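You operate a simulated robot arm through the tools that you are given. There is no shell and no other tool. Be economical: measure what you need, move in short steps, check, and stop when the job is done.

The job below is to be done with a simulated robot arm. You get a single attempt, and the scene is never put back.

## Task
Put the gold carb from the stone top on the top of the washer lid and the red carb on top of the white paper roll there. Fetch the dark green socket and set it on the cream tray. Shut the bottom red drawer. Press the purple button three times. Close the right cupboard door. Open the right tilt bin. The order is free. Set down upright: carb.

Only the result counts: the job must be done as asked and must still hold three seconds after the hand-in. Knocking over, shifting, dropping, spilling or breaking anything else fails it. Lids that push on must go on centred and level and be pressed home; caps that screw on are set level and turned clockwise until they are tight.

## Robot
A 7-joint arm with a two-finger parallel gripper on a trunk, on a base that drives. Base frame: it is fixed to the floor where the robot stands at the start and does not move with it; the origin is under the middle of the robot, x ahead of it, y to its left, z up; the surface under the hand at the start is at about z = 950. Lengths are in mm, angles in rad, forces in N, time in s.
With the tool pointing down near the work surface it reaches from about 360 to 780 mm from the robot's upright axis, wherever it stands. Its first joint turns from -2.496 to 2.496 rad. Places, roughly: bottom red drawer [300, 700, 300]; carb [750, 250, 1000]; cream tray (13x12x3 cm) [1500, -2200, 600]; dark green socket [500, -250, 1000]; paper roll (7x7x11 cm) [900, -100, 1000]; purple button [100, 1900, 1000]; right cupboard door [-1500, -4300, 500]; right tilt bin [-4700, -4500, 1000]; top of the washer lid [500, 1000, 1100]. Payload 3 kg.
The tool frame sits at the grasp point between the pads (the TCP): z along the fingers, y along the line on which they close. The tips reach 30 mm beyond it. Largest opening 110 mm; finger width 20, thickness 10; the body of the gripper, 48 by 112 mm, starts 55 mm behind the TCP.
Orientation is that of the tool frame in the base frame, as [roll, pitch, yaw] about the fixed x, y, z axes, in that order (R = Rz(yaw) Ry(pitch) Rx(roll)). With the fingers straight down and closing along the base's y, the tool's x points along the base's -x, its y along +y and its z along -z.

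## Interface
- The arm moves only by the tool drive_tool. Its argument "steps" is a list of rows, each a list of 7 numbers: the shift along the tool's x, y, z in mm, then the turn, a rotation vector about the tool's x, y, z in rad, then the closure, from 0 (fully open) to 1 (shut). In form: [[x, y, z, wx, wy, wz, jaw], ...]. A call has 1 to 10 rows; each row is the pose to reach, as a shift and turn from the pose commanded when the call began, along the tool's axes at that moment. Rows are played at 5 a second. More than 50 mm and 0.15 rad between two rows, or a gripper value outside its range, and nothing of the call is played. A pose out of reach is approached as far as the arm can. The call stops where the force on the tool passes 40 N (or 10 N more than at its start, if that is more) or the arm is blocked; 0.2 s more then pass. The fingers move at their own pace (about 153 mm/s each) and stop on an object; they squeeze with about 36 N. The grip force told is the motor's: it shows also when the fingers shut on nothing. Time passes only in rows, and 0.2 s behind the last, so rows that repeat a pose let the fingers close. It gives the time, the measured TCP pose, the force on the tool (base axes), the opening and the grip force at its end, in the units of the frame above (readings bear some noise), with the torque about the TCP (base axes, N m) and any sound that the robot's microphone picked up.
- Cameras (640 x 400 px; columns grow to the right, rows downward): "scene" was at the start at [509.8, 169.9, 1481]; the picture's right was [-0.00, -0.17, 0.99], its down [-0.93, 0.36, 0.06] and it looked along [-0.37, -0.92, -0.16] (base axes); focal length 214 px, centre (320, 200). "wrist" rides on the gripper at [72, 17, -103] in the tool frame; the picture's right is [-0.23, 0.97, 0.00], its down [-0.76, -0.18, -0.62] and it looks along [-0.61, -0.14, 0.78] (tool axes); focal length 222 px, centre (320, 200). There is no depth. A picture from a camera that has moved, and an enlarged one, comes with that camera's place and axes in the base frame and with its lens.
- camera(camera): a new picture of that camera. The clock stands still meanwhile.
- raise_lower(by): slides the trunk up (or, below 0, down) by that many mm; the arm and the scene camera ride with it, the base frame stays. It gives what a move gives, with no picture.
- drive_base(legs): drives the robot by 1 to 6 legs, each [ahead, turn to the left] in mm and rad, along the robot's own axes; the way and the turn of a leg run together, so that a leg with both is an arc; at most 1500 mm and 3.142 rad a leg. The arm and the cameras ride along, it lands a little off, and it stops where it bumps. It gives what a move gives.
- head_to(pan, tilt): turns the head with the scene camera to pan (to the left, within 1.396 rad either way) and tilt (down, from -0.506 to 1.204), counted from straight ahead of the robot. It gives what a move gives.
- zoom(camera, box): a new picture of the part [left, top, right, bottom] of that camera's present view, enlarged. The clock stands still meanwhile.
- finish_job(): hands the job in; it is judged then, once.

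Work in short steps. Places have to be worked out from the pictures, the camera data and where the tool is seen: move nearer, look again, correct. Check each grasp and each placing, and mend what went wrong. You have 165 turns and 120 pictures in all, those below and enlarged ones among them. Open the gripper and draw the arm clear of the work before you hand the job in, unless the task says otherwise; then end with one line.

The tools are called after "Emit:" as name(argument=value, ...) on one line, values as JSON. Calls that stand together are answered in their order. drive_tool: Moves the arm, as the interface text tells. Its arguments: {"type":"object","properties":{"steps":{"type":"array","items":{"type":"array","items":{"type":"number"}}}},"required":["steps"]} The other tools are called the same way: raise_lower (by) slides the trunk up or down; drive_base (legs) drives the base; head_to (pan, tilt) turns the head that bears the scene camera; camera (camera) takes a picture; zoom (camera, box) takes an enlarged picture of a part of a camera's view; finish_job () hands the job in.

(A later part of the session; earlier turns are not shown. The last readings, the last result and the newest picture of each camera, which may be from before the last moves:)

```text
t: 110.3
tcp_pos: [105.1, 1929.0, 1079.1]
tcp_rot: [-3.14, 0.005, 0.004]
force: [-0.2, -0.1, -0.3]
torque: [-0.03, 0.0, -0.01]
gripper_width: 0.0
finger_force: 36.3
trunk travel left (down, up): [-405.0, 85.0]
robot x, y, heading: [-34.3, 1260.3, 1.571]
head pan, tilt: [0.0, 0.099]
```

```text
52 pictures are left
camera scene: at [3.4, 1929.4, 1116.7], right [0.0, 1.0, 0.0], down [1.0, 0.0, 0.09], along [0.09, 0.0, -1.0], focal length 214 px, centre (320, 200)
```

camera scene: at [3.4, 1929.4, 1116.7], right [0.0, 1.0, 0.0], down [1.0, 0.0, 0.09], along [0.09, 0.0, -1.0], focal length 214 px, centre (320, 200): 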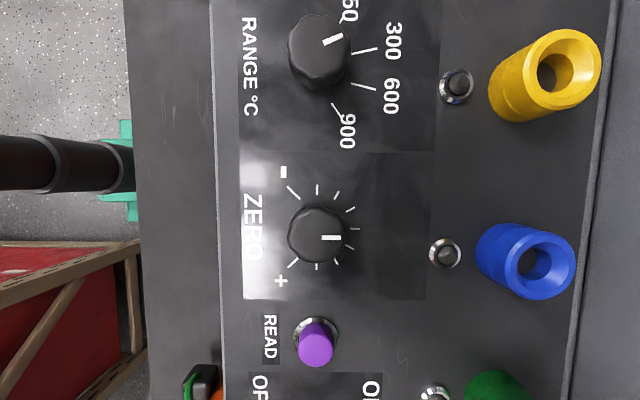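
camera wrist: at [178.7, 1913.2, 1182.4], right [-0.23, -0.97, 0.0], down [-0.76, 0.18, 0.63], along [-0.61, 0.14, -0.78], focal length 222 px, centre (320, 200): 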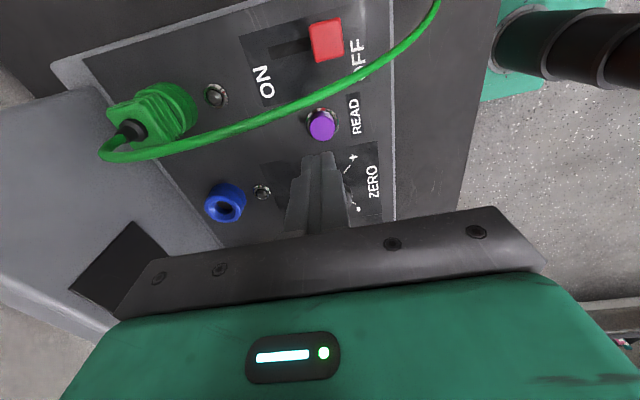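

Aligned within a few mm. What looked like an antenna is a green cable, about 30 mm clear on the +x side. I descend to just above the button.

Emit:
drive_tool(steps=[[2, 2, 25, 0, 0, 0, 1], [2, 2, 45, 0, 0, 0, 1], [2, 2, 50, 0, 0, 0, 1]])

Emit:
camera(camera="wrist")

Emit:
camera(camera="scene")

```text
t: 111.1
tcp_pos: [107.6, 1925.6, 1027.8]
tcp_rot: [-3.14, 0.006, 0.0]
force: [0.5, -0.2, 0.6]
torque: [-0.02, -0.01, 0.0]
gripper_width: 0.1
finger_force: 35.7
trunk travel left (down, up): [-405.0, 85.0]
robot x, y, heading: [-34.7, 1257.9, 1.572]
head pan, tilt: [0.0, 0.099]
```

```text
51 pictures are left
camera wrist: at [180.7, 1909.4, 1131.7], right [-0.23, -0.97, 0.0], down [-0.76, 0.18, 0.63], along [-0.61, 0.14, -0.78], focal length 222 px, centre (320, 200)
```

wrist: 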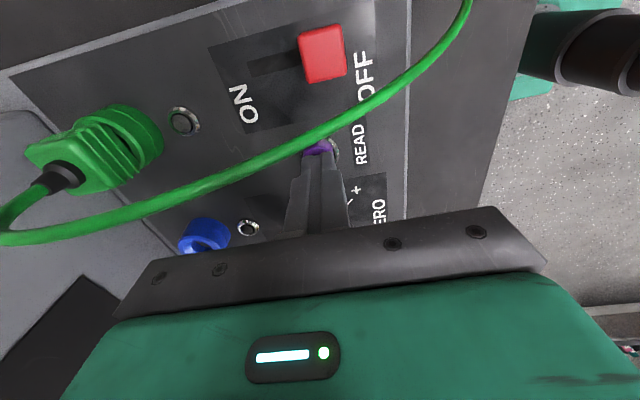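

```text
50 pictures are left
camera scene: at [5.4, 1925.8, 1065.9], right [0.0, 1.0, 0.0], down [1.0, 0.0, 0.09], along [0.09, 0.0, -1.0], focal length 214 px, centre (320, 200)
```

scene: 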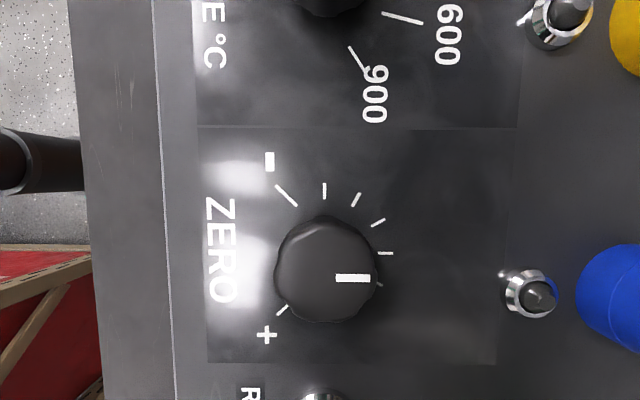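

The fingertips are right over the button. First press: I move down slowly.

Emit:
drive_tool(steps=[[2, 0, 3, 0, 0, 0, 1], [2, 0, 5, 0, 0, 0, 1], [2, 0, 7, 0, 0, 0, 1], [2, 0, 9, 0, 0, 0, 1]])

```text
t: 112.1
tcp_pos: [109.2, 1926.4, 1021.3]
tcp_rot: [-3.138, 0.005, 0.0]
force: [0.5, 1.2, 6.0]
torque: [0.02, -0.02, 0.05]
gripper_width: 0.0
finger_force: 36.1
trunk travel left (down, up): [-405.0, 85.0]
robot x, y, heading: [-32.6, 1260.0, 1.567]
head pan, tilt: [0.0, 0.099]
heard: click
```

One click. I release fully, then make the second press.

Emit:
drive_tool(steps=[[0, 0, -5, 0, 0, 0, 1], [0, 0, -10, 0, 0, 0, 1], [0, 0, -10, 0, 0, 0, 1]])

Emit:
drive_tool(steps=[[0, 0, 4, 0, 0, 0, 1], [0, 0, 6, 0, 0, 0, 1], [0, 0, 8, 0, 0, 0, 1], [0, 0, 10, 0, 0, 0, 1]])

Emit:
drive_tool(steps=[[0, 0, -5, 0, 0, 0, 1], [0, 0, -10, 0, 0, 0, 1], [0, 0, -10, 0, 0, 0, 1]])

```text
t: 112.9
tcp_pos: [108.4, 1926.2, 1031.6]
tcp_rot: [-3.14, 0.006, -0.002]
force: [0.6, 0.1, 0.4]
torque: [-0.04, -0.01, 0.0]
gripper_width: 0.2
finger_force: 36.0
trunk travel left (down, up): [-405.0, 85.0]
robot x, y, heading: [-32.1, 1260.2, 1.574]
head pan, tilt: [0.0, 0.099]
```

```text
t: 113.9
tcp_pos: [109.3, 1924.8, 1021.8]
tcp_rot: [-3.139, 0.007, -0.002]
force: [-1.4, 1.6, 7.3]
torque: [0.06, 0.05, 0.0]
gripper_width: 0.0
finger_force: 36.2
trunk travel left (down, up): [-405.0, 85.0]
robot x, y, heading: [-30.2, 1260.2, 1.569]
head pan, tilt: [0.0, 0.099]
heard: click
```

```text
t: 114.7
tcp_pos: [110.6, 1924.7, 1030.9]
tcp_rot: [-3.139, 0.005, 0.001]
force: [-0.4, -0.1, -0.6]
torque: [0.0, 0.01, 0.03]
gripper_width: 0.0
finger_force: 35.6
trunk travel left (down, up): [-405.0, 85.0]
robot x, y, heading: [-32.0, 1255.6, 1.572]
head pan, tilt: [0.0, 0.099]
```

Two clicks so far. I make the third press, then rise clear.

Emit:
drive_tool(steps=[[0, 0, 4, 0, 0, 0, 1], [0, 0, 6, 0, 0, 0, 1], [0, 0, 8, 0, 0, 0, 1], [0, 0, 10, 0, 0, 0, 1]])

Emit:
drive_tool(steps=[[0, 0, -20, 0, 0, 0, 1], [0, 0, -60, 0, 0, 0, 1], [0, 0, -90, 0, 0, 0, 1], [0, 35, -120, 0, 0, 0, 1], [0, 80, -130, 0, 0, 0, 1], [0, 120, -130, 0, 0, 0, 1]])

Emit:
camera(camera="scene")

```text
t: 115.7
tcp_pos: [108.8, 1925.5, 1021.3]
tcp_rot: [-3.139, 0.006, 0.001]
force: [1.1, 0.3, 5.5]
torque: [0.0, 0.0, 0.0]
gripper_width: 0.0
finger_force: 35.6
trunk travel left (down, up): [-405.0, 85.0]
robot x, y, heading: [-31.8, 1259.1, 1.568]
head pan, tilt: [0.0, 0.099]
heard: click
```

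```text
t: 117.1
tcp_pos: [109.6, 1804.7, 1149.9]
tcp_rot: [-3.139, 0.006, 0.0]
force: [-0.4, 0.5, -0.7]
torque: [-0.03, -0.02, -0.03]
gripper_width: 0.1
finger_force: 35.8
trunk travel left (down, up): [-405.0, 85.0]
robot x, y, heading: [-27.5, 1260.1, 1.572]
head pan, tilt: [0.0, 0.099]
```

```text
49 pictures are left
camera scene: at [8.6, 1805.0, 1186.8], right [0.0, 1.0, 0.0], down [1.0, 0.0, 0.09], along [0.09, 0.0, -1.0], focal length 214 px, centre (320, 200)
```

scene: 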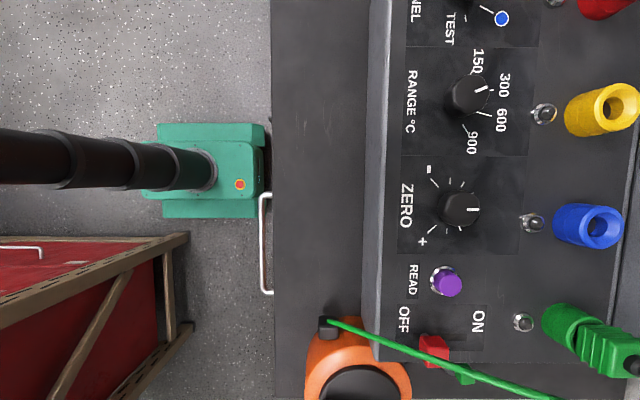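

Three clicks were heard, so the button is done. I draw the arm in, turn the hand back, and drive back towards the socket rail.

Emit:
drive_tool(steps=[[-11, 16, -5, 0, 0, 0.147, 0.5], [-22, 32, -10, 0, 0, 0.294, 0], [-33, 48, -15, 0, 0, 0.441, 0], [-44, 64, -20, 0, 0, 0.588, 0], [-55, 80, -25, 0, 0, 0.735, 0], [-66, 96, -30, 0, 0, 0.882, 0], [-77, 112, -35, 0, 0, 1.029, 0], [-88, 128, -40, 0, 0, 1.176, 0], [-99, 144, -45, 0, 0, 1.323, 0], [-110, 160, -50, 0, 0, 1.47, 0]])

Emit:
drive_base(legs=[[0, -0.35], [-1000, 0], [0, -1.6]])

Emit:
head_to(pan=0, tilt=-0.4)

Emit:
camera(camera="scene")

```text
t: 119.3
tcp_pos: [1.1, 1644.8, 1201.6]
tcp_rot: [3.139, 0.005, -1.472]
force: [-0.1, 0.4, 0.9]
torque: [0.0, -0.02, -0.01]
gripper_width: 109.7
finger_force: 0.0
trunk travel left (down, up): [-405.0, 85.0]
robot x, y, heading: [-29.5, 1257.6, 1.572]
head pan, tilt: [0.0, 0.099]
```

```text
t: 129.6
tcp_pos: [-34.8, 145.7, 1201.8]
tcp_rot: [3.137, 0.006, 2.867]
force: [-0.4, -0.4, -0.2]
torque: [0.0, 0.01, -0.03]
gripper_width: 110.0
finger_force: 0.1
trunk travel left (down, up): [-405.0, 85.0]
robot x, y, heading: [-370.2, 356.3, -0.37]
head pan, tilt: [0.0, 0.099]
```

```text
t: 130.6
tcp_pos: [-35.9, 147.1, 1201.1]
tcp_rot: [3.136, 0.002, 2.87]
force: [0.2, 0.4, -0.1]
torque: [0.0, -0.02, 0.01]
gripper_width: 109.9
finger_force: 0.1
trunk travel left (down, up): [-405.0, 85.0]
robot x, y, heading: [-365.7, 355.3, -0.373]
head pan, tilt: [0.0, -0.4]
```

```text
48 pictures are left
camera scene: at [101.3, 107.9, 1258.3], right [-0.27, -0.96, 0.0], down [-0.89, 0.25, -0.39], along [0.38, -0.1, -0.92], focal length 214 px, centre (320, 200)
```

scene: 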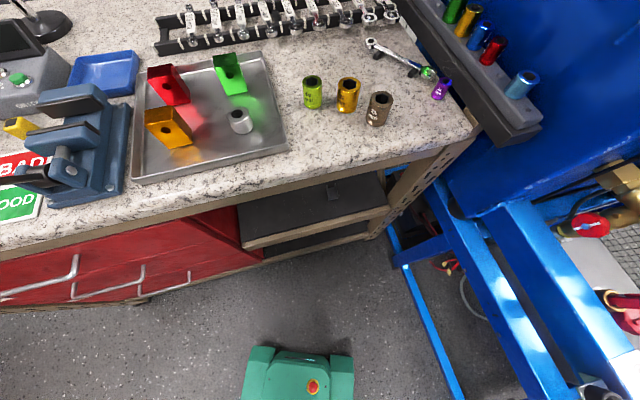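

I move nearer to the rail, keeping away from the dyno legs.

Emit:
drive_base(legs=[[0, -0.1], [400, 0]])

Emit:
camera(camera="scene")

```text
t: 133.4
tcp_pos: [270.5, -51.3, 1203.2]
tcp_rot: [3.138, 0.004, 2.781]
force: [-0.7, 0.2, 0.9]
torque: [-0.01, 0.03, 0.0]
gripper_width: 110.4
finger_force: 0.2
trunk travel left (down, up): [-405.0, 85.0]
robot x, y, heading: [-48.4, 186.3, -0.448]
head pan, tilt: [0.0, -0.4]
stopped in leg 2: the robot was blocked; the commanded pose is now the measured one
```

```text
47 pictures are left
camera scene: at [402.8, -101.1, 1258.8], right [-0.35, -0.94, 0.0], down [-0.86, 0.33, -0.39], along [0.37, -0.14, -0.92], focal length 214 px, centre (320, 200)
```

scene: 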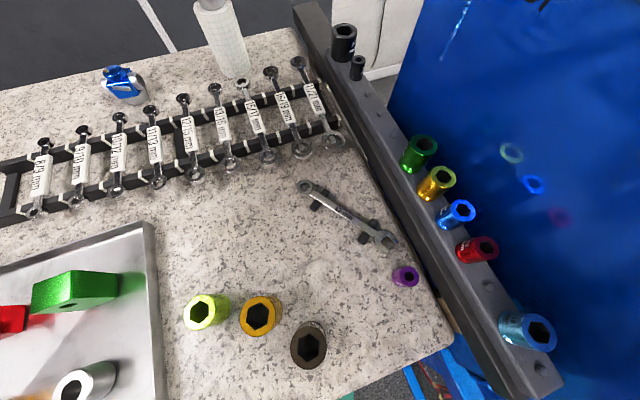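

The base stopped just short, but the socket is within reach (~705 mm). I move the hand above the green socket, squared to the rail.

Emit:
drive_tool(steps=[[-41, -15, 0, 0, 0, -0.05, 0], [-83, -29, 0, 0, 0, -0.1, 0], [-124, -44, 0, 0, 0, -0.16, 0], [-166, -59, 0, 0, 0, -0.21, 0], [-207, -74, 10, 0, 0, -0.26, 0], [-249, -88, 25, 0, 0, -0.31, 0], [-290, -103, 43, 0, 0, -0.36, 0]])

Emit:
head_to(pan=0, tilt=0.5)

Emit:
camera(camera="wrist")

Emit:
camera(camera="scene")

```text
t: 135.1
tcp_pos: [505.6, -247.6, 1157.1]
tcp_rot: [3.136, 0.004, -3.141]
force: [2.9, 5.8, -2.1]
torque: [-0.16, 0.08, 0.05]
gripper_width: 107.7
finger_force: 0.1
trunk travel left (down, up): [-405.0, 85.0]
robot x, y, heading: [-44.0, 184.2, -0.449]
head pan, tilt: [0.0, -0.4]
```

```text
t: 136.2
tcp_pos: [504.8, -248.2, 1159.1]
tcp_rot: [3.139, 0.004, 3.141]
force: [2.0, 7.5, -3.1]
torque: [-0.22, 0.08, 0.05]
gripper_width: 106.8
finger_force: 0.1
trunk travel left (down, up): [-405.0, 85.0]
robot x, y, heading: [-46.8, 185.3, -0.445]
head pan, tilt: [0.0, 0.499]
```

```text
46 pictures are left
camera wrist: at [432.9, -230.6, 1261.2], right [0.23, 0.97, 0.0], down [0.76, -0.18, 0.63], along [0.61, -0.14, -0.78], focal length 222 px, centre (320, 200)
```

wrist: 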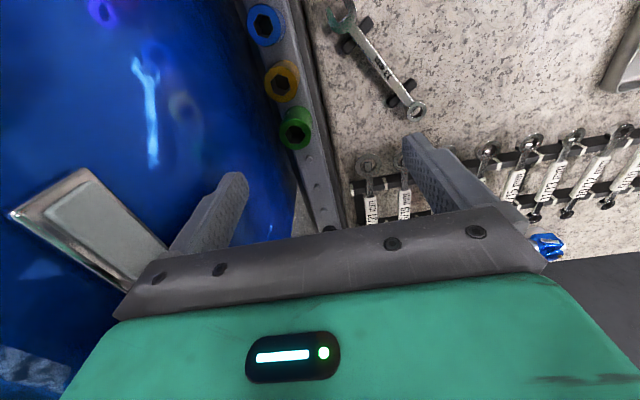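

```text
45 pictures are left
camera scene: at [567.9, -247.9, 1196.1], right [0.0, -1.0, 0.0], down [-0.88, 0.0, 0.47], along [-0.47, 0.0, -0.88], focal length 214 px, centre (320, 200)
```

scene: 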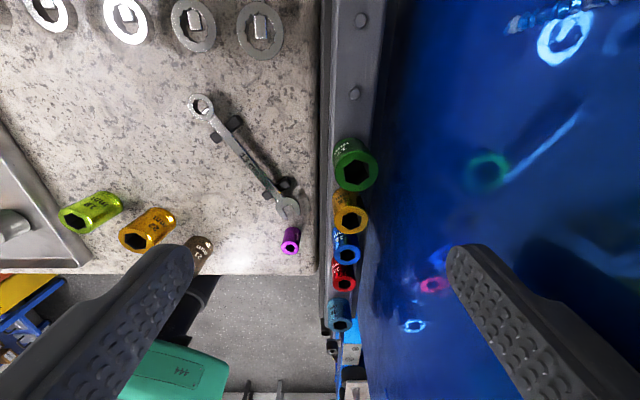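

The finger touched the blue cabinet wall at y≈-310, behind the rail. The socket top is at about [511,-276,1041]. I will grip with the fingers closing along the rail, the hand leaning away from the wall and the head tucked in. First I move off the wall and reorient.

Emit:
drive_tool(steps=[[0, 45, 0, 0, 0, 0, 0.3], [0, 90, 0, 0, 0, 0, 0.655], [0, 110, 0, 0, 0, 0.14, 0.655], [0, 110, 0, 0, 0, 0.28, 0.655], [0, 110, 0, 0, 0, 0.42, 0.655], [0, 110, 0, 0, 0, 0.56, 0.655], [0, 110, 0, 0, 0, 0.7, 0.655], [0, 110, 0, 0, 0, 0.84, 0.655], [0, 110, 0, 0, 0, 0.98, 0.655]])

Emit:
drive_tool(steps=[[0, 0, 0, 0, 0, 0.15, 0.655], [0, 0, 0, 0, 0, 0.3, 0.655], [0, 0, 0, 0, 0, 0.45, 0.655], [0, 0, 0, 0, 0, 0.59, 0.655]])

Emit:
drive_tool(steps=[[0, 0, 0, 0, -0.15, 0, 0.655], [0, 0, 0, 0, -0.3, 0, 0.655], [0, 0, 0, 0, -0.45, 0, 0.655], [0, 0, 0, 0, -0.6, 0, 0.655], [0, 0, 0, 0, -0.75, 0, 0.655]])

Emit:
camera(camera="wrist")

Emit:
camera(camera="scene")

```text
t: 138.2
tcp_pos: [505.4, -139.7, 1159.7]
tcp_rot: [3.136, -0.001, 2.158]
force: [0.7, 0.5, 0.6]
torque: [0.01, 0.01, -0.01]
gripper_width: 38.0
finger_force: 0.1
trunk travel left (down, up): [-405.0, 85.0]
robot x, y, heading: [-40.7, 180.6, -0.451]
head pan, tilt: [0.0, 0.499]
```

```text
t: 139.2
tcp_pos: [505.3, -139.4, 1160.0]
tcp_rot: [3.136, -0.005, 1.57]
force: [-0.5, -0.1, -0.6]
torque: [0.02, -0.02, 0.0]
gripper_width: 38.0
finger_force: 0.0
trunk travel left (down, up): [-405.0, 85.0]
robot x, y, heading: [-46.5, 182.6, -0.452]
head pan, tilt: [0.0, 0.499]
```

```text
t: 140.4
tcp_pos: [504.6, -139.9, 1161.4]
tcp_rot: [3.136, 0.748, 1.567]
force: [0.0, -1.1, 0.1]
torque: [0.02, -0.05, 0.06]
gripper_width: 38.2
finger_force: 0.0
trunk travel left (down, up): [-405.0, 85.0]
robot x, y, heading: [-43.3, 183.6, -0.453]
head pan, tilt: [0.0, 0.499]
```

```text
44 pictures are left
camera wrist: at [522.8, -15.0, 1186.8], right [0.97, -0.17, 0.16], down [-0.18, -0.13, 0.97], along [-0.14, -0.98, -0.16], focal length 222 px, centre (320, 200)
```

wrist: 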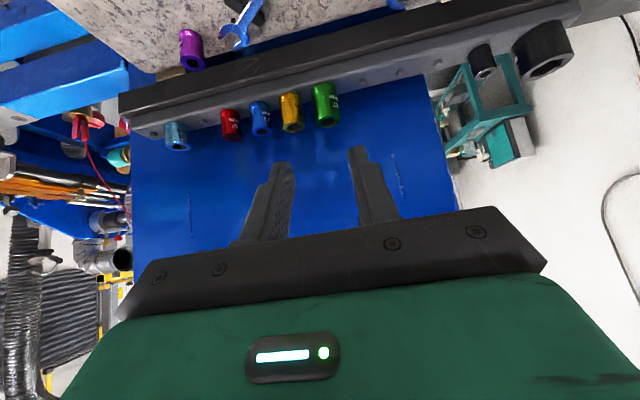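

```text
43 pictures are left
camera scene: at [504.1, -159.2, 1231.1], right [-1.0, 0.0, -0.01], down [0.0, 0.97, -0.25], along [0.01, -0.25, -0.97], focal length 214 px, centre (320, 200)
```

scene: 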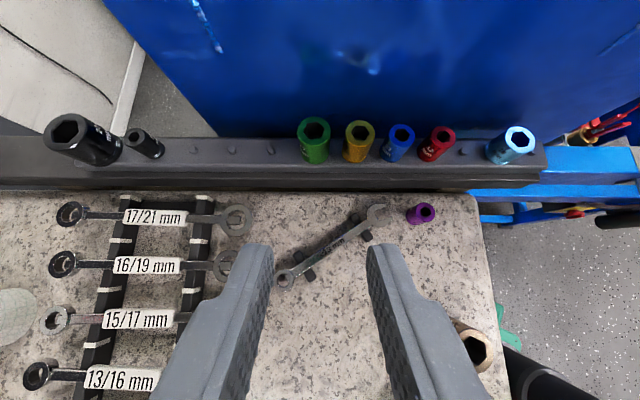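

The view is good from here. I zoom to measure the socket and its gap to the yellow one.

Emit:
zoom(camera="scene", box=[270, 90, 430, 190])

Emit:
zoom(camera="wrist", box=[210, 60, 370, 160])

```text
4.00 times, centred on (350, 140) of scene
camera zoom: at [504.1, -159.2, 1231.1], right [-1.0, 0.0, -0.01], down [0.0, 0.97, -0.25], along [0.01, -0.25, -0.97], focal length 858 px, centre (200, 440)
```

zoom: 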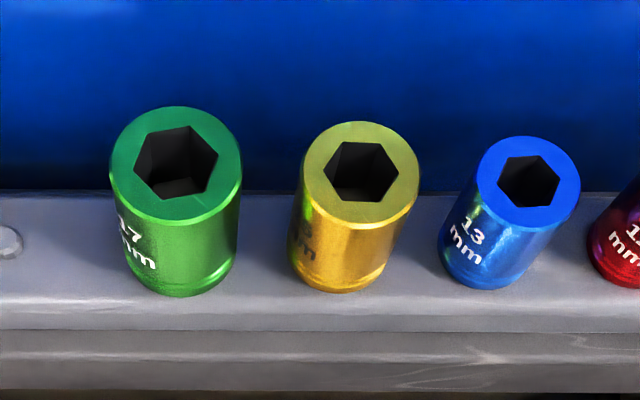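

```text
4.00 times, centred on (290, 110) of wrist
camera zoom: at [522.8, -15.0, 1186.8], right [0.97, -0.17, 0.16], down [-0.18, -0.13, 0.97], along [-0.14, -0.98, -0.16], focal length 888 px, centre (440, 560)
```

zoom: 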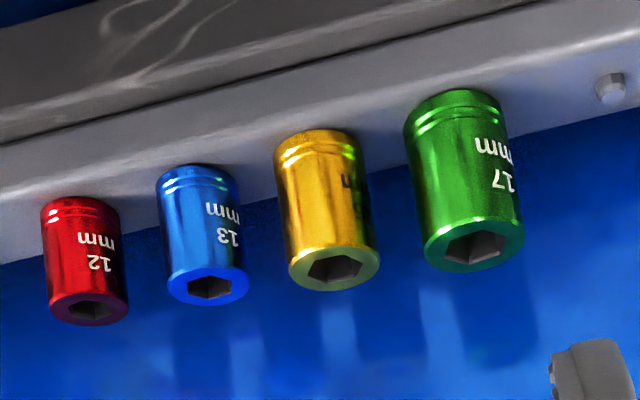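

Socket top is at [512,-274,1049], diameter 31, bottom at z≈1004, with a 15 mm gap to yellow. I tuck the head, narrow the jaws to 36 mm and go to a pre-grasp 80 mm back along the tool axis.

Emit:
head_to(pan=0, tilt=0.9)

Emit:
drive_tool(steps=[[-5, 4, 47, 0, 0, 0, 0.673], [-9, 7, 95, 0, 0, 0, 0.673], [-9, 7, 95, 0, 0, 0, 0.673]])

Emit:
camera(camera="wrist")

Emit:
camera(camera="scene")

```text
t: 141.3
tcp_pos: [504.8, -139.1, 1159.9]
tcp_rot: [3.138, 0.746, 1.569]
force: [-0.1, -0.3, 0.7]
torque: [-0.02, -0.05, 0.02]
gripper_width: 38.1
finger_force: 0.1
trunk travel left (down, up): [-405.0, 85.0]
robot x, y, heading: [-41.6, 183.7, -0.455]
head pan, tilt: [0.0, 0.901]
```

```text
t: 142.1
tcp_pos: [512.7, -209.7, 1097.1]
tcp_rot: [3.134, 0.748, 1.568]
force: [0.4, 0.1, -0.3]
torque: [-0.03, -0.03, -0.03]
gripper_width: 35.9
finger_force: 0.1
trunk travel left (down, up): [-405.0, 85.0]
robot x, y, heading: [-46.9, 183.8, -0.455]
head pan, tilt: [0.0, 0.901]
```

```text
40 pictures are left
camera wrist: at [529.5, -85.7, 1124.2], right [0.97, -0.17, 0.16], down [-0.18, -0.14, 0.97], along [-0.14, -0.98, -0.16], focal length 222 px, centre (320, 200)
```

wrist: 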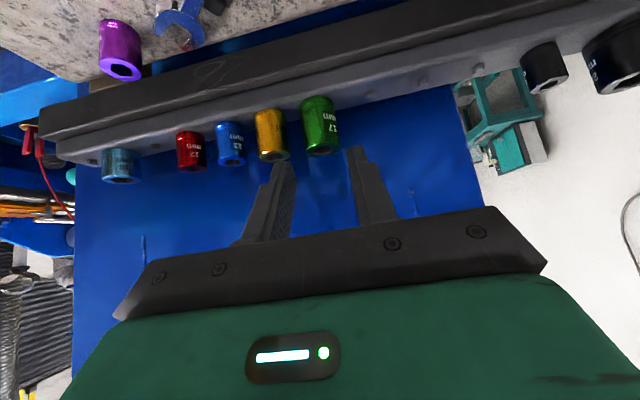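

```text
39 pictures are left
camera scene: at [510.9, -194.6, 1156.6], right [-1.0, 0.0, 0.0], down [0.0, 0.99, 0.15], along [0.0, 0.15, -0.99], focal length 214 px, centre (320, 200)
```

scene: 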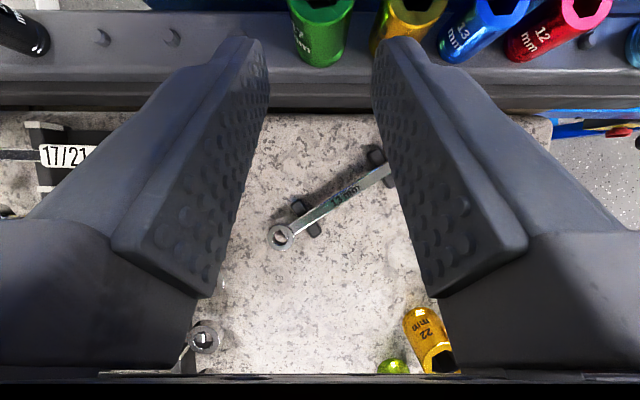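

The fingers are centred on the socket in both views. I advance 55 mm and check.

Emit:
drive_tool(steps=[[0, 0, 25, 0, 0, 0, 0.673], [0, 0, 45, 0, 0, 0, 0.673], [0, 0, 55, 0, 0, 0, 0.673]])

Emit:
camera(camera="wrist")

Emit:
camera(camera="scene")

```text
t: 142.9
tcp_pos: [511.7, -248.7, 1058.1]
tcp_rot: [3.137, 0.746, 1.566]
force: [0.2, 0.5, 0.9]
torque: [-0.04, 0.03, 0.04]
gripper_width: 36.2
finger_force: 0.0
trunk travel left (down, up): [-405.0, 85.0]
robot x, y, heading: [-46.8, 181.5, -0.453]
head pan, tilt: [0.0, 0.901]
```

```text
38 pictures are left
camera wrist: at [530.0, -123.7, 1084.2], right [0.97, -0.17, 0.16], down [-0.18, -0.14, 0.97], along [-0.14, -0.98, -0.16], focal length 222 px, centre (320, 200)
```

wrist: 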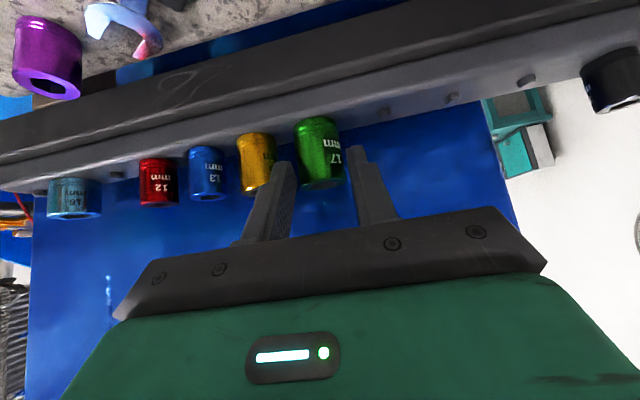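

```text
37 pictures are left
camera scene: at [511.3, -232.6, 1116.6], right [-1.0, 0.0, 0.0], down [0.0, 0.99, 0.15], along [0.0, 0.15, -0.99], focal length 214 px, centre (320, 200)
```

scene: 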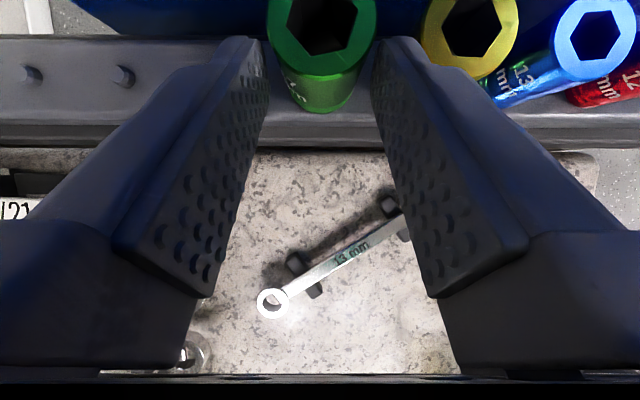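

It fits between the fingers. I advance the last 25 mm and grip.

Emit:
drive_tool(steps=[[0, 0, 10, 0, 0, 0, 0.673], [0, 0, 18, 0, 0, 0, 0.673], [0, 0, 25, 0, 0, 0, 0.673]])

Emit:
camera(camera="wrist")

Emit:
camera(camera="scene")

```text
t: 143.7
tcp_pos: [511.9, -265.3, 1038.6]
tcp_rot: [3.134, 0.748, 1.567]
force: [0.2, 0.2, 0.3]
torque: [0.01, 0.0, 0.01]
gripper_width: 35.9
finger_force: 0.0
trunk travel left (down, up): [-405.0, 85.0]
robot x, y, heading: [-46.2, 182.8, -0.447]
head pan, tilt: [0.0, 0.901]
```

```text
36 pictures are left
camera wrist: at [529.9, -140.2, 1065.3], right [0.97, -0.17, 0.16], down [-0.18, -0.13, 0.97], along [-0.14, -0.98, -0.16], focal length 222 px, centre (320, 200)
```

wrist: 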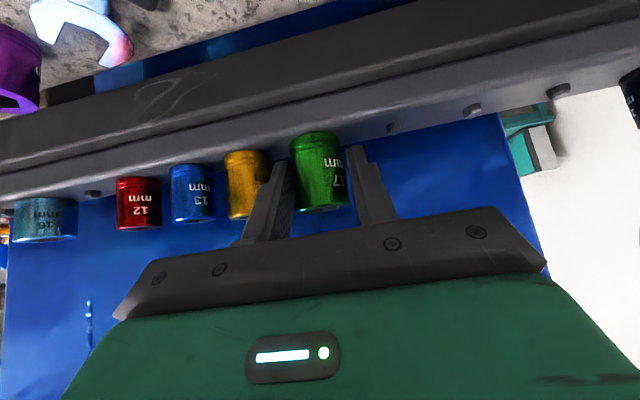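

```text
35 pictures are left
camera scene: at [511.3, -249.0, 1097.9], right [-1.0, 0.0, 0.0], down [0.0, 0.99, 0.15], along [0.0, 0.15, -0.99], focal length 214 px, centre (320, 200)
```

scene: 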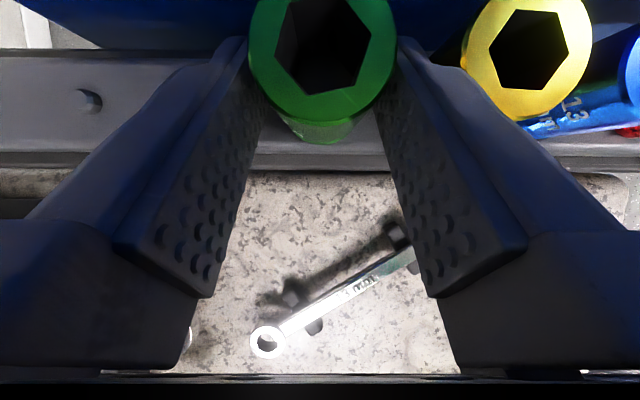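

In place. I close, lift straight up 90 mm, then draw back from the wall.

Emit:
drive_tool(steps=[[0, 0, 0, 0, 0, 0, 0.8], [0, 0, 0, 0, 0, 0, 0.9], [0, 0, 0, 0, 0, 0, 0.9], [-7, 0, -7, 0, 0, 0, 0.9], [-20, 0, -22, 0, 0, 0, 0.9], [-41, 0, -44, 0, 0, 0, 0.9], [-61, 0, -66, 0, 0, 0, 0.9], [-61, 0, -110, 0, 0, 0, 0.9], [-61, 0, -150, 0, 0, 0, 0.9]])

Emit:
camera(camera="wrist")

```text
t: 145.7
tcp_pos: [511.6, -208.7, 1190.5]
tcp_rot: [3.133, 0.747, 1.566]
force: [-0.2, -0.8, -0.9]
torque: [0.01, -0.01, 0.02]
gripper_width: 31.2
finger_force: 36.0
trunk travel left (down, up): [-405.0, 85.0]
robot x, y, heading: [-43.3, 185.9, -0.451]
head pan, tilt: [0.0, 0.901]
```

```text
34 pictures are left
camera wrist: at [528.9, -84.8, 1217.8], right [0.97, -0.17, 0.16], down [-0.18, -0.14, 0.97], along [-0.14, -0.98, -0.16], focal length 222 px, centre (320, 200)
```

wrist: 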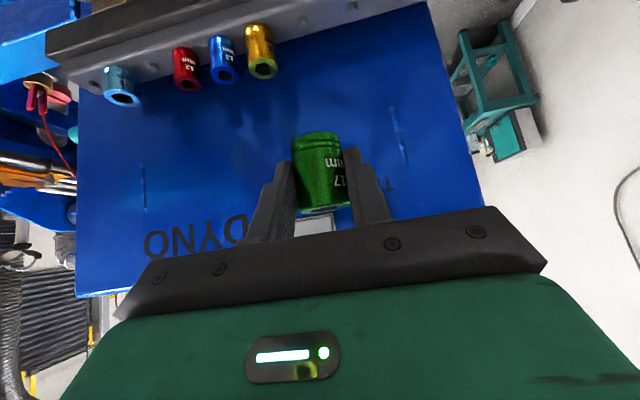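

The socket is held (31.2 mm). I bring the arm in to a compact travel pose with the tool down.

Emit:
drive_tool(steps=[[16, -20, -15, 0, 0.15, 0, 0.9], [32, -40, -30, 0, 0.3, 0, 0.9], [48, -60, -45, 0, 0.45, 0, 0.9], [64, -80, -60, 0, 0.6, 0, 0.9], [80, -100, -75, 0, 0.748, 0, 0.9]])

Emit:
drive_tool(steps=[[14, -12, 0, 0, 0, -0.14, 0.9], [28, -24, 0, 0, 0, -0.28, 0.9], [42, -36, 0, 0, 0, -0.42, 0.9], [56, -48, 0, 0, 0, -0.56, 0.9], [70, -60, 0, 0, 0, -0.7, 0.9], [84, -72, 0, 0, 0, -0.84, 0.9], [98, -84, 0, 0, 0, -0.98, 0.9], [110, -97, 0, 0, 0, -1.12, 0.9]])

Emit:
drive_base(legs=[[-450, 0], [-450, 0.15]])

Emit:
head_to(pan=-1.39, tilt=0.3)

Emit:
camera(camera="scene")

```text
t: 146.9
tcp_pos: [409.4, -97.3, 1188.0]
tcp_rot: [3.138, -0.004, 1.573]
force: [0.1, -0.1, -1.2]
torque: [-0.03, 0.02, 0.01]
gripper_width: 31.4
finger_force: 36.0
trunk travel left (down, up): [-405.0, 85.0]
robot x, y, heading: [-45.0, 181.3, -0.457]
head pan, tilt: [0.0, 0.901]
```

```text
t: 148.7
tcp_pos: [314.5, 11.9, 1190.2]
tcp_rot: [3.139, 0.004, 2.691]
force: [0.5, -0.1, -1.3]
torque: [0.01, 0.01, 0.01]
gripper_width: 31.1
finger_force: 36.3
trunk travel left (down, up): [-405.0, 85.0]
robot x, y, heading: [-41.8, 184.5, -0.455]
head pan, tilt: [0.0, 0.901]
```

```text
t: 153.8
tcp_pos: [-484.5, 428.0, 1189.1]
tcp_rot: [3.138, 0.002, 2.842]
force: [-0.3, -0.5, -1.0]
torque: [0.01, -0.02, 0.01]
gripper_width: 30.9
finger_force: 36.1
trunk travel left (down, up): [-405.0, 85.0]
robot x, y, heading: [-864.8, 545.5, -0.303]
head pan, tilt: [0.0, 0.901]
```

```text
t: 155.3
tcp_pos: [-485.7, 428.6, 1189.7]
tcp_rot: [3.137, 0.003, 2.84]
force: [-0.7, 0.0, -2.4]
torque: [0.02, 0.02, 0.01]
gripper_width: 31.0
finger_force: 36.1
trunk travel left (down, up): [-405.0, 85.0]
robot x, y, heading: [-865.6, 544.1, -0.3]
head pan, tilt: [-1.389, 0.3]
```

```text
33 pictures are left
camera scene: at [-435.2, 316.5, 1302.1], right [-0.06, -0.17, 0.98], down [-0.83, 0.56, 0.05], along [-0.56, -0.81, -0.18], focal length 214 px, centre (320, 200)
```

scene: 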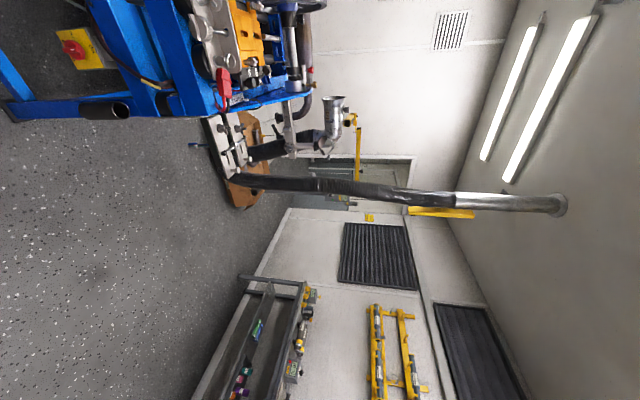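

I need to see the way around the dyno. I drive towards (-1500,-300), then look along -y.

Emit:
drive_base(legs=[[0, -1.915], [1050, 0], [0, 0.65]])

Emit:
head_to(pan=0, tilt=-0.5)

Emit:
camera(camera="scene")

```text
t: 167.1
tcp_pos: [-1435.1, -712.5, 1189.2]
tcp_rot: [3.138, 0.004, 1.628]
force: [0.3, 0.3, -1.4]
torque: [0.03, 0.01, 0.01]
gripper_width: 31.3
finger_force: 36.1
trunk travel left (down, up): [-405.0, 85.0]
robot x, y, heading: [-1482.4, -318.2, -1.517]
head pan, tilt: [-1.389, 0.3]
```

```text
t: 168.7
tcp_pos: [-1434.6, -712.4, 1190.0]
tcp_rot: [3.138, 0.003, 1.628]
force: [0.2, 0.5, -1.6]
torque: [-0.03, -0.01, 0.0]
gripper_width: 31.0
finger_force: 35.9
trunk travel left (down, up): [-405.0, 85.0]
robot x, y, heading: [-1484.6, -317.2, -1.515]
head pan, tilt: [0.0, -0.499]
```

```text
32 pictures are left
camera scene: at [-1426.9, -861.4, 1252.8], right [-1.0, -0.06, 0.0], down [-0.05, 0.88, -0.48], along [0.03, -0.48, -0.88], focal length 214 px, centre (320, 200)
```

scene: 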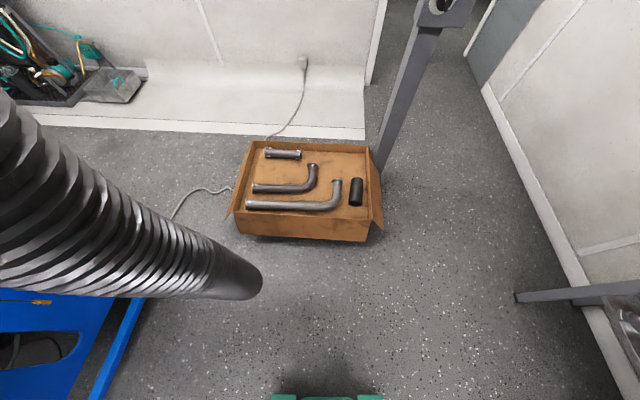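

The way to the tray side passes between the dyno, a hanging hose and a box on the floor. I look to the left (+x) for the layout there.

Emit:
head_to(pan=1.2, tilt=0.1)

Emit:
camera(camera="scene")

```text
t: 170.1
tcp_pos: [-1434.4, -712.8, 1190.2]
tcp_rot: [3.138, 0.005, 1.63]
force: [0.0, 0.6, -1.2]
torque: [-0.05, -0.01, 0.02]
gripper_width: 30.7
finger_force: 36.2
trunk travel left (down, up): [-405.0, 85.0]
robot x, y, heading: [-1479.2, -317.8, -1.519]
head pan, tilt: [1.201, 0.099]
```

```text
31 pictures are left
camera scene: at [-1344.1, -807.3, 1286.6], right [-0.36, -0.02, -0.93], down [-0.15, 0.99, 0.03], along [0.92, 0.15, -0.36], focal length 214 px, centre (320, 200)
```

scene: 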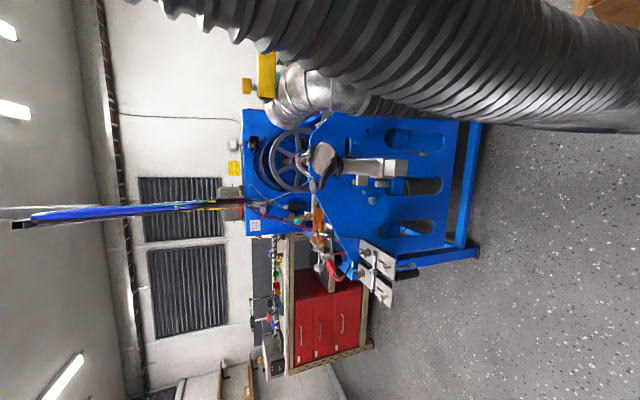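

The hose and box block that side. The floor behind the bench (x≈1000–1850) is open, so I go around the bench's left end. First I drive back to about (-400,1360).

Emit:
drive_base(legs=[[0, 2.515], [1000, 0], [997, 0], [0, -0.998]])

Emit:
head_to(pan=0, tilt=-0.5)

Emit:
camera(camera="scene")

```text
t: 176.4
tcp_pos: [-1263.5, 20.2, 1191.8]
tcp_rot: [3.141, 0.006, -2.218]
force: [-1.3, 1.1, -1.8]
torque: [-0.05, -0.11, -0.01]
gripper_width: 30.8
finger_force: 36.6
trunk travel left (down, up): [-405.0, 85.0]
robot x, y, heading: [-1429.7, -353.9, 0.927]
head pan, tilt: [1.201, 0.099]
stopped in leg 1: the robot was blocked; the commanded pose is now the measured one
```

```text
t: 177.8
tcp_pos: [-1261.6, 18.6, 1191.8]
tcp_rot: [3.137, 0.003, -2.219]
force: [0.4, -0.6, -1.5]
torque: [0.01, -0.01, 0.0]
gripper_width: 31.3
finger_force: 35.6
trunk travel left (down, up): [-405.0, 85.0]
robot x, y, heading: [-1433.0, -359.5, 0.926]
head pan, tilt: [0.0, -0.499]
```

```text
30 pictures are left
camera scene: at [-1171.6, 138.3, 1254.1], right [0.8, -0.6, 0.0], down [-0.53, -0.7, -0.48], along [0.29, 0.39, -0.88], focal length 214 px, centre (320, 200)
```

scene: 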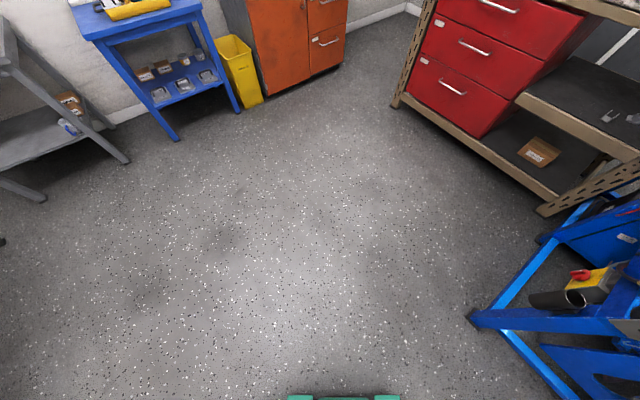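

The way ahead is clear. I continue to the left end of the bench.

Emit:
drive_base(legs=[[300, 0], [0, 0.121], [850, 0], [850, 0], [0, -1.048]])

Emit:
camera(camera="scene")

```text
t: 191.4
tcp_pos: [6.0, 1419.2, 1191.9]
tcp_rot: [3.137, 0.004, 3.099]
force: [0.4, 0.0, -1.0]
torque: [0.02, 0.03, -0.01]
gripper_width: 31.0
finger_force: 36.2
trunk travel left (down, up): [-405.0, 85.0]
robot x, y, heading: [-397.8, 1375.3, -0.033]
head pan, tilt: [0.0, -0.499]
```

```text
29 pictures are left
camera scene: at [154.7, 1413.7, 1253.7], right [-0.04, -1.0, 0.0], down [-0.88, 0.04, -0.48], along [0.48, -0.02, -0.88], focal length 214 px, centre (320, 200)
```

scene: 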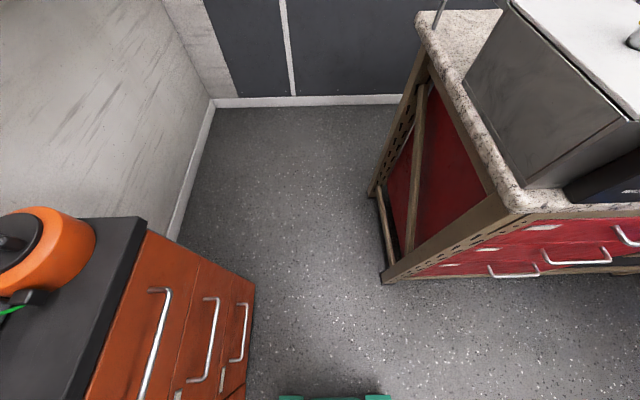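

The gap is clear and about 670 mm wide. I drive through it and turn down behind the bench.

Emit:
drive_base(legs=[[0, 0.055], [900, 0], [890, 0], [0, -1.59]])

Emit:
camera(camera="scene")

```text
t: 199.9
tcp_pos: [1640.5, 1467.9, 1195.1]
tcp_rot: [3.136, -0.003, -3.14]
force: [-24.6, 1.0, 3.1]
torque: [-0.18, -2.41, -0.71]
gripper_width: 30.9
finger_force: 35.5
trunk travel left (down, up): [-405.0, 85.0]
robot x, y, heading: [1247.5, 1408.7, -0.003]
head pan, tilt: [0.0, -0.499]
stopped in leg 3: the force on the tool passed its limit at 156 N (the readings are from after the stop); the commanded pose is now the measured one
```

```text
28 pictures are left
camera scene: at [1788.9, 1468.0, 1254.5], right [0.0, -1.0, 0.0], down [-0.89, 0.0, -0.46], along [0.46, 0.0, -0.89], focal length 214 px, centre (320, 200)
```

scene: 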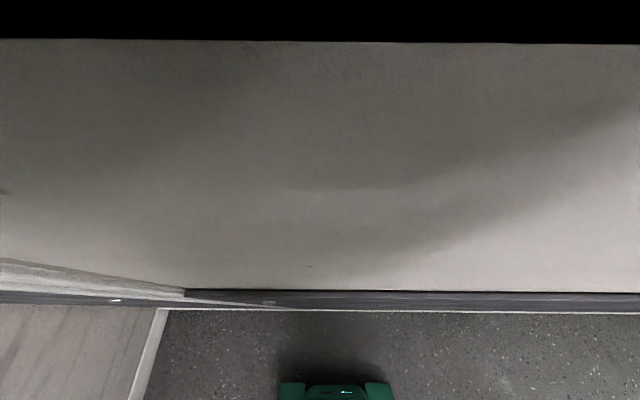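

The hand's sensor head touched the far wall; the socket is still held. I back up, turn here, then ease over into the corridor.

Emit:
drive_base(legs=[[-70, 0], [0, -1.04], [430, 0], [0, -0.53]])

Emit:
camera(camera="scene")

```text
t: 207.4
tcp_pos: [1440.2, 643.5, 1194.0]
tcp_rot: [3.136, -0.006, 1.555]
force: [-0.5, 0.6, -1.4]
torque: [0.04, -0.01, 0.0]
gripper_width: 30.9
finger_force: 36.4
trunk travel left (down, up): [-405.0, 85.0]
robot x, y, heading: [1416.2, 1040.7, -1.575]
head pan, tilt: [0.0, -0.499]
```

```text
27 pictures are left
camera scene: at [1436.8, 493.6, 1254.0], right [-1.0, 0.02, -0.01], down [0.02, 0.88, -0.47], along [0.0, -0.47, -0.88], focal length 214 px, centre (320, 200)
```

scene: 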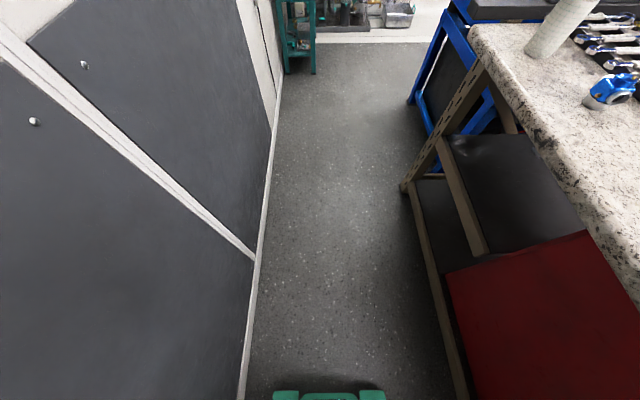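

Clear corridor ahead with a teal frame at the end. I drive on along it.

Emit:
drive_base(legs=[[1000, 0], [850, 0]])

Emit:
camera(camera="scene")

```text
t: 216.5
tcp_pos: [1452.4, -1170.9, 1193.7]
tcp_rot: [3.135, -0.004, 1.573]
force: [0.0, 0.5, -1.1]
torque: [0.0, 0.03, -0.06]
gripper_width: 31.0
finger_force: 35.8
trunk travel left (down, up): [-405.0, 85.0]
robot x, y, heading: [1417.9, -777.6, -1.559]
head pan, tilt: [0.0, -0.499]
```

```text
26 pictures are left
camera scene: at [1452.5, -1321.6, 1254.9], right [-1.0, 0.0, -0.01], down [0.0, 0.88, -0.47], along [0.01, -0.47, -0.88], focal length 214 px, centre (320, 200)
```

scene: 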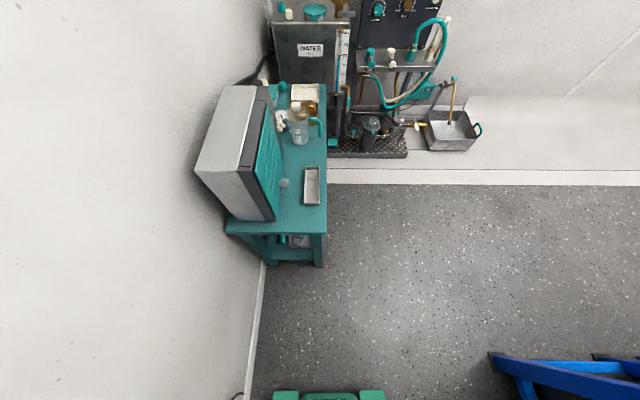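

A teal table holds a cream tray near (303,98). I zoom in.

Emit:
zoom(camera="scene", box=[230, 60, 390, 220])

```text
2.50 times, centred on (310, 140) of scene
camera zoom: at [1452.5, -1321.6, 1254.9], right [-1.0, 0.0, -0.01], down [0.0, 0.88, -0.47], along [0.01, -0.47, -0.88], focal length 536 px, centre (345, 350)
```

zoom: 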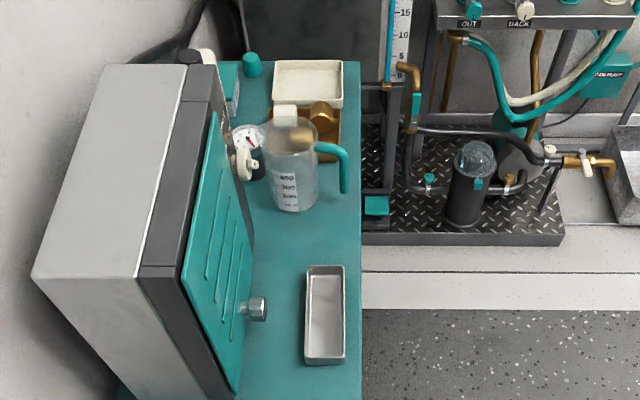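

The cream tray is at about [1533,-2245,~610] at the far end of the teal table. I park at about (1060,-1740) facing -y and reach over.

Emit:
drive_base(legs=[[0, -0.368], [1026, 0], [0, 0.356]])

Emit:
camera(camera="scene")

```text
t: 224.1
tcp_pos: [1096.1, -2125.1, 1193.6]
tcp_rot: [3.137, -0.005, 1.571]
force: [-0.1, 0.3, -1.8]
torque: [-0.02, 0.03, 0.0]
gripper_width: 30.9
finger_force: 36.0
trunk travel left (down, up): [-405.0, 85.0]
robot x, y, heading: [1053.6, -1731.8, -1.567]
head pan, tilt: [0.0, -0.499]
```

```text
24 pictures are left
camera scene: at [1094.4, -2275.5, 1255.3], right [-1.0, 0.0, -0.01], down [0.0, 0.88, -0.47], along [0.0, -0.47, -0.88], focal length 214 px, centre (320, 200)
```

scene: 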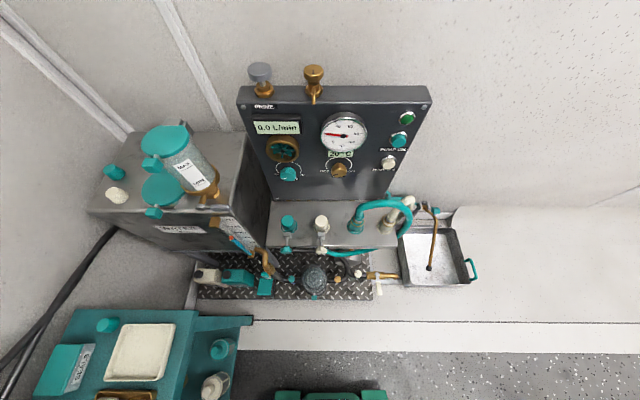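

Tray located at about [1529,-2198,635]. I set the head tilt and swing the hand over towards the tray at a safe height.

Emit:
head_to(pan=0, tilt=0.4)

Emit:
drive_tool(steps=[[-7, 43, 10, 0, 0, -0.107, 0.9], [-14, 85, 20, 0, 0, -0.214, 0.9], [-21, 128, 30, 0, 0, -0.321, 0.9], [-28, 170, 40, 0, 0, -0.428, 0.9], [-35, 213, 50, 0, 0, -0.535, 0.9], [-41, 255, 60, 0, 0, -0.642, 0.9], [-48, 298, 70, 0, 0, -0.749, 0.9], [-55, 340, 80, 0, 0, -0.856, 0.9], [-62, 383, 90, 0, 0, -0.963, 0.9], [-69, 425, 100, 0, 0, -1.07, 0.9]])

Emit:
drive_tool(steps=[[0, 0, 10, 0, -0.15, 0, 0.9], [0, 0, 40, 0, -0.3, 0, 0.9], [0, 0, 80, 0, -0.45, 0, 0.9], [0, 0, 120, 0, -0.6, 0, 0.9], [0, 0, 160, 0, -0.748, 0, 0.9]])

Emit:
camera(camera="wrist")

```text
t: 225.3
tcp_pos: [1095.3, -2125.8, 1194.5]
tcp_rot: [3.136, -0.005, 1.57]
force: [-0.5, -0.2, -1.2]
torque: [-0.02, 0.0, 0.0]
gripper_width: 30.9
finger_force: 35.9
trunk travel left (down, up): [-405.0, 85.0]
robot x, y, heading: [1053.2, -1733.4, -1.566]
head pan, tilt: [0.0, 0.4]
```

```text
t: 227.5
tcp_pos: [1520.5, -2196.3, 1094.6]
tcp_rot: [3.135, 0.0, 2.641]
force: [-1.1, 0.0, -1.4]
torque: [0.01, -0.05, -0.02]
gripper_width: 31.1
finger_force: 36.0
trunk travel left (down, up): [-405.0, 85.0]
robot x, y, heading: [1053.2, -1729.6, -1.565]
head pan, tilt: [0.0, 0.4]
```

```text
t: 228.7
tcp_pos: [1522.3, -2193.9, 935.2]
tcp_rot: [3.134, 0.752, 2.633]
force: [0.4, -0.2, -1.9]
torque: [-0.02, 0.0, -0.02]
gripper_width: 30.8
finger_force: 36.0
trunk travel left (down, up): [-405.0, 85.0]
robot x, y, heading: [1055.1, -1729.3, -1.56]
head pan, tilt: [0.0, 0.4]
```

```text
23 pictures are left
camera wrist: at [1423.7, -2118.2, 961.3], right [0.61, 0.77, 0.16], down [0.03, -0.22, 0.97], along [0.79, -0.59, -0.16], focal length 222 px, centre (320, 200)
```

wrist: 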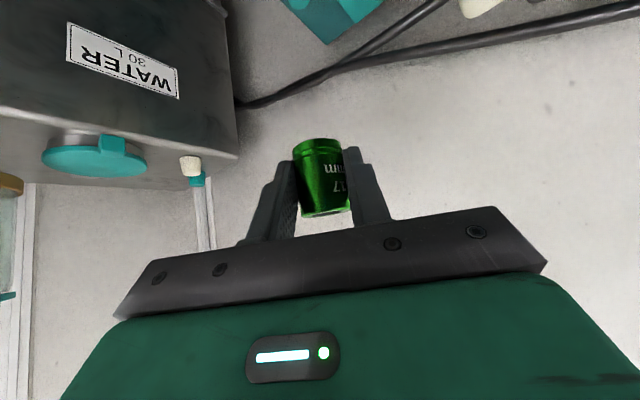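

I use the scene camera to check the alignment with the tray below.

Emit:
camera(camera="scene")

```text
22 pictures are left
camera scene: at [1546.5, -2206.5, 1011.2], right [-0.48, -0.88, -0.01], down [-0.82, 0.45, -0.35], along [0.31, -0.16, -0.94], focal length 214 px, centre (320, 200)
```

scene: 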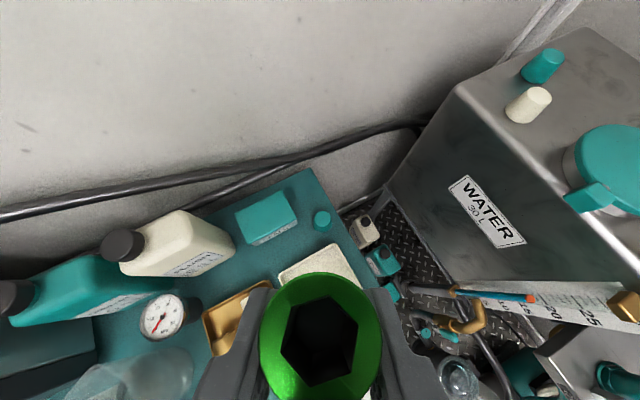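

The tray is directly below the socket. I lower with the trunk.

Emit:
raise_lower(by=-215)

Emit:
camera(camera="wrist")

```text
t: 231.0
tcp_pos: [1523.0, -2192.8, 720.7]
tcp_rot: [3.131, 0.751, 2.635]
force: [-0.3, 0.3, -2.3]
torque: [0.01, 0.03, -0.02]
gripper_width: 31.0
finger_force: 36.3
trunk travel left (down, up): [-190.0, 300.0]
robot x, y, heading: [1054.5, -1729.7, -1.562]
head pan, tilt: [0.0, 0.4]
```

```text
21 pictures are left
camera wrist: at [1423.5, -2118.5, 746.6], right [0.61, 0.77, 0.16], down [0.03, -0.23, 0.97], along [0.79, -0.59, -0.16], focal length 222 px, centre (320, 200)
```

wrist: 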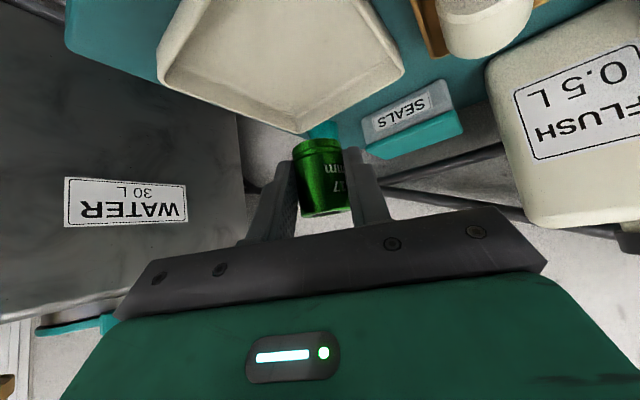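

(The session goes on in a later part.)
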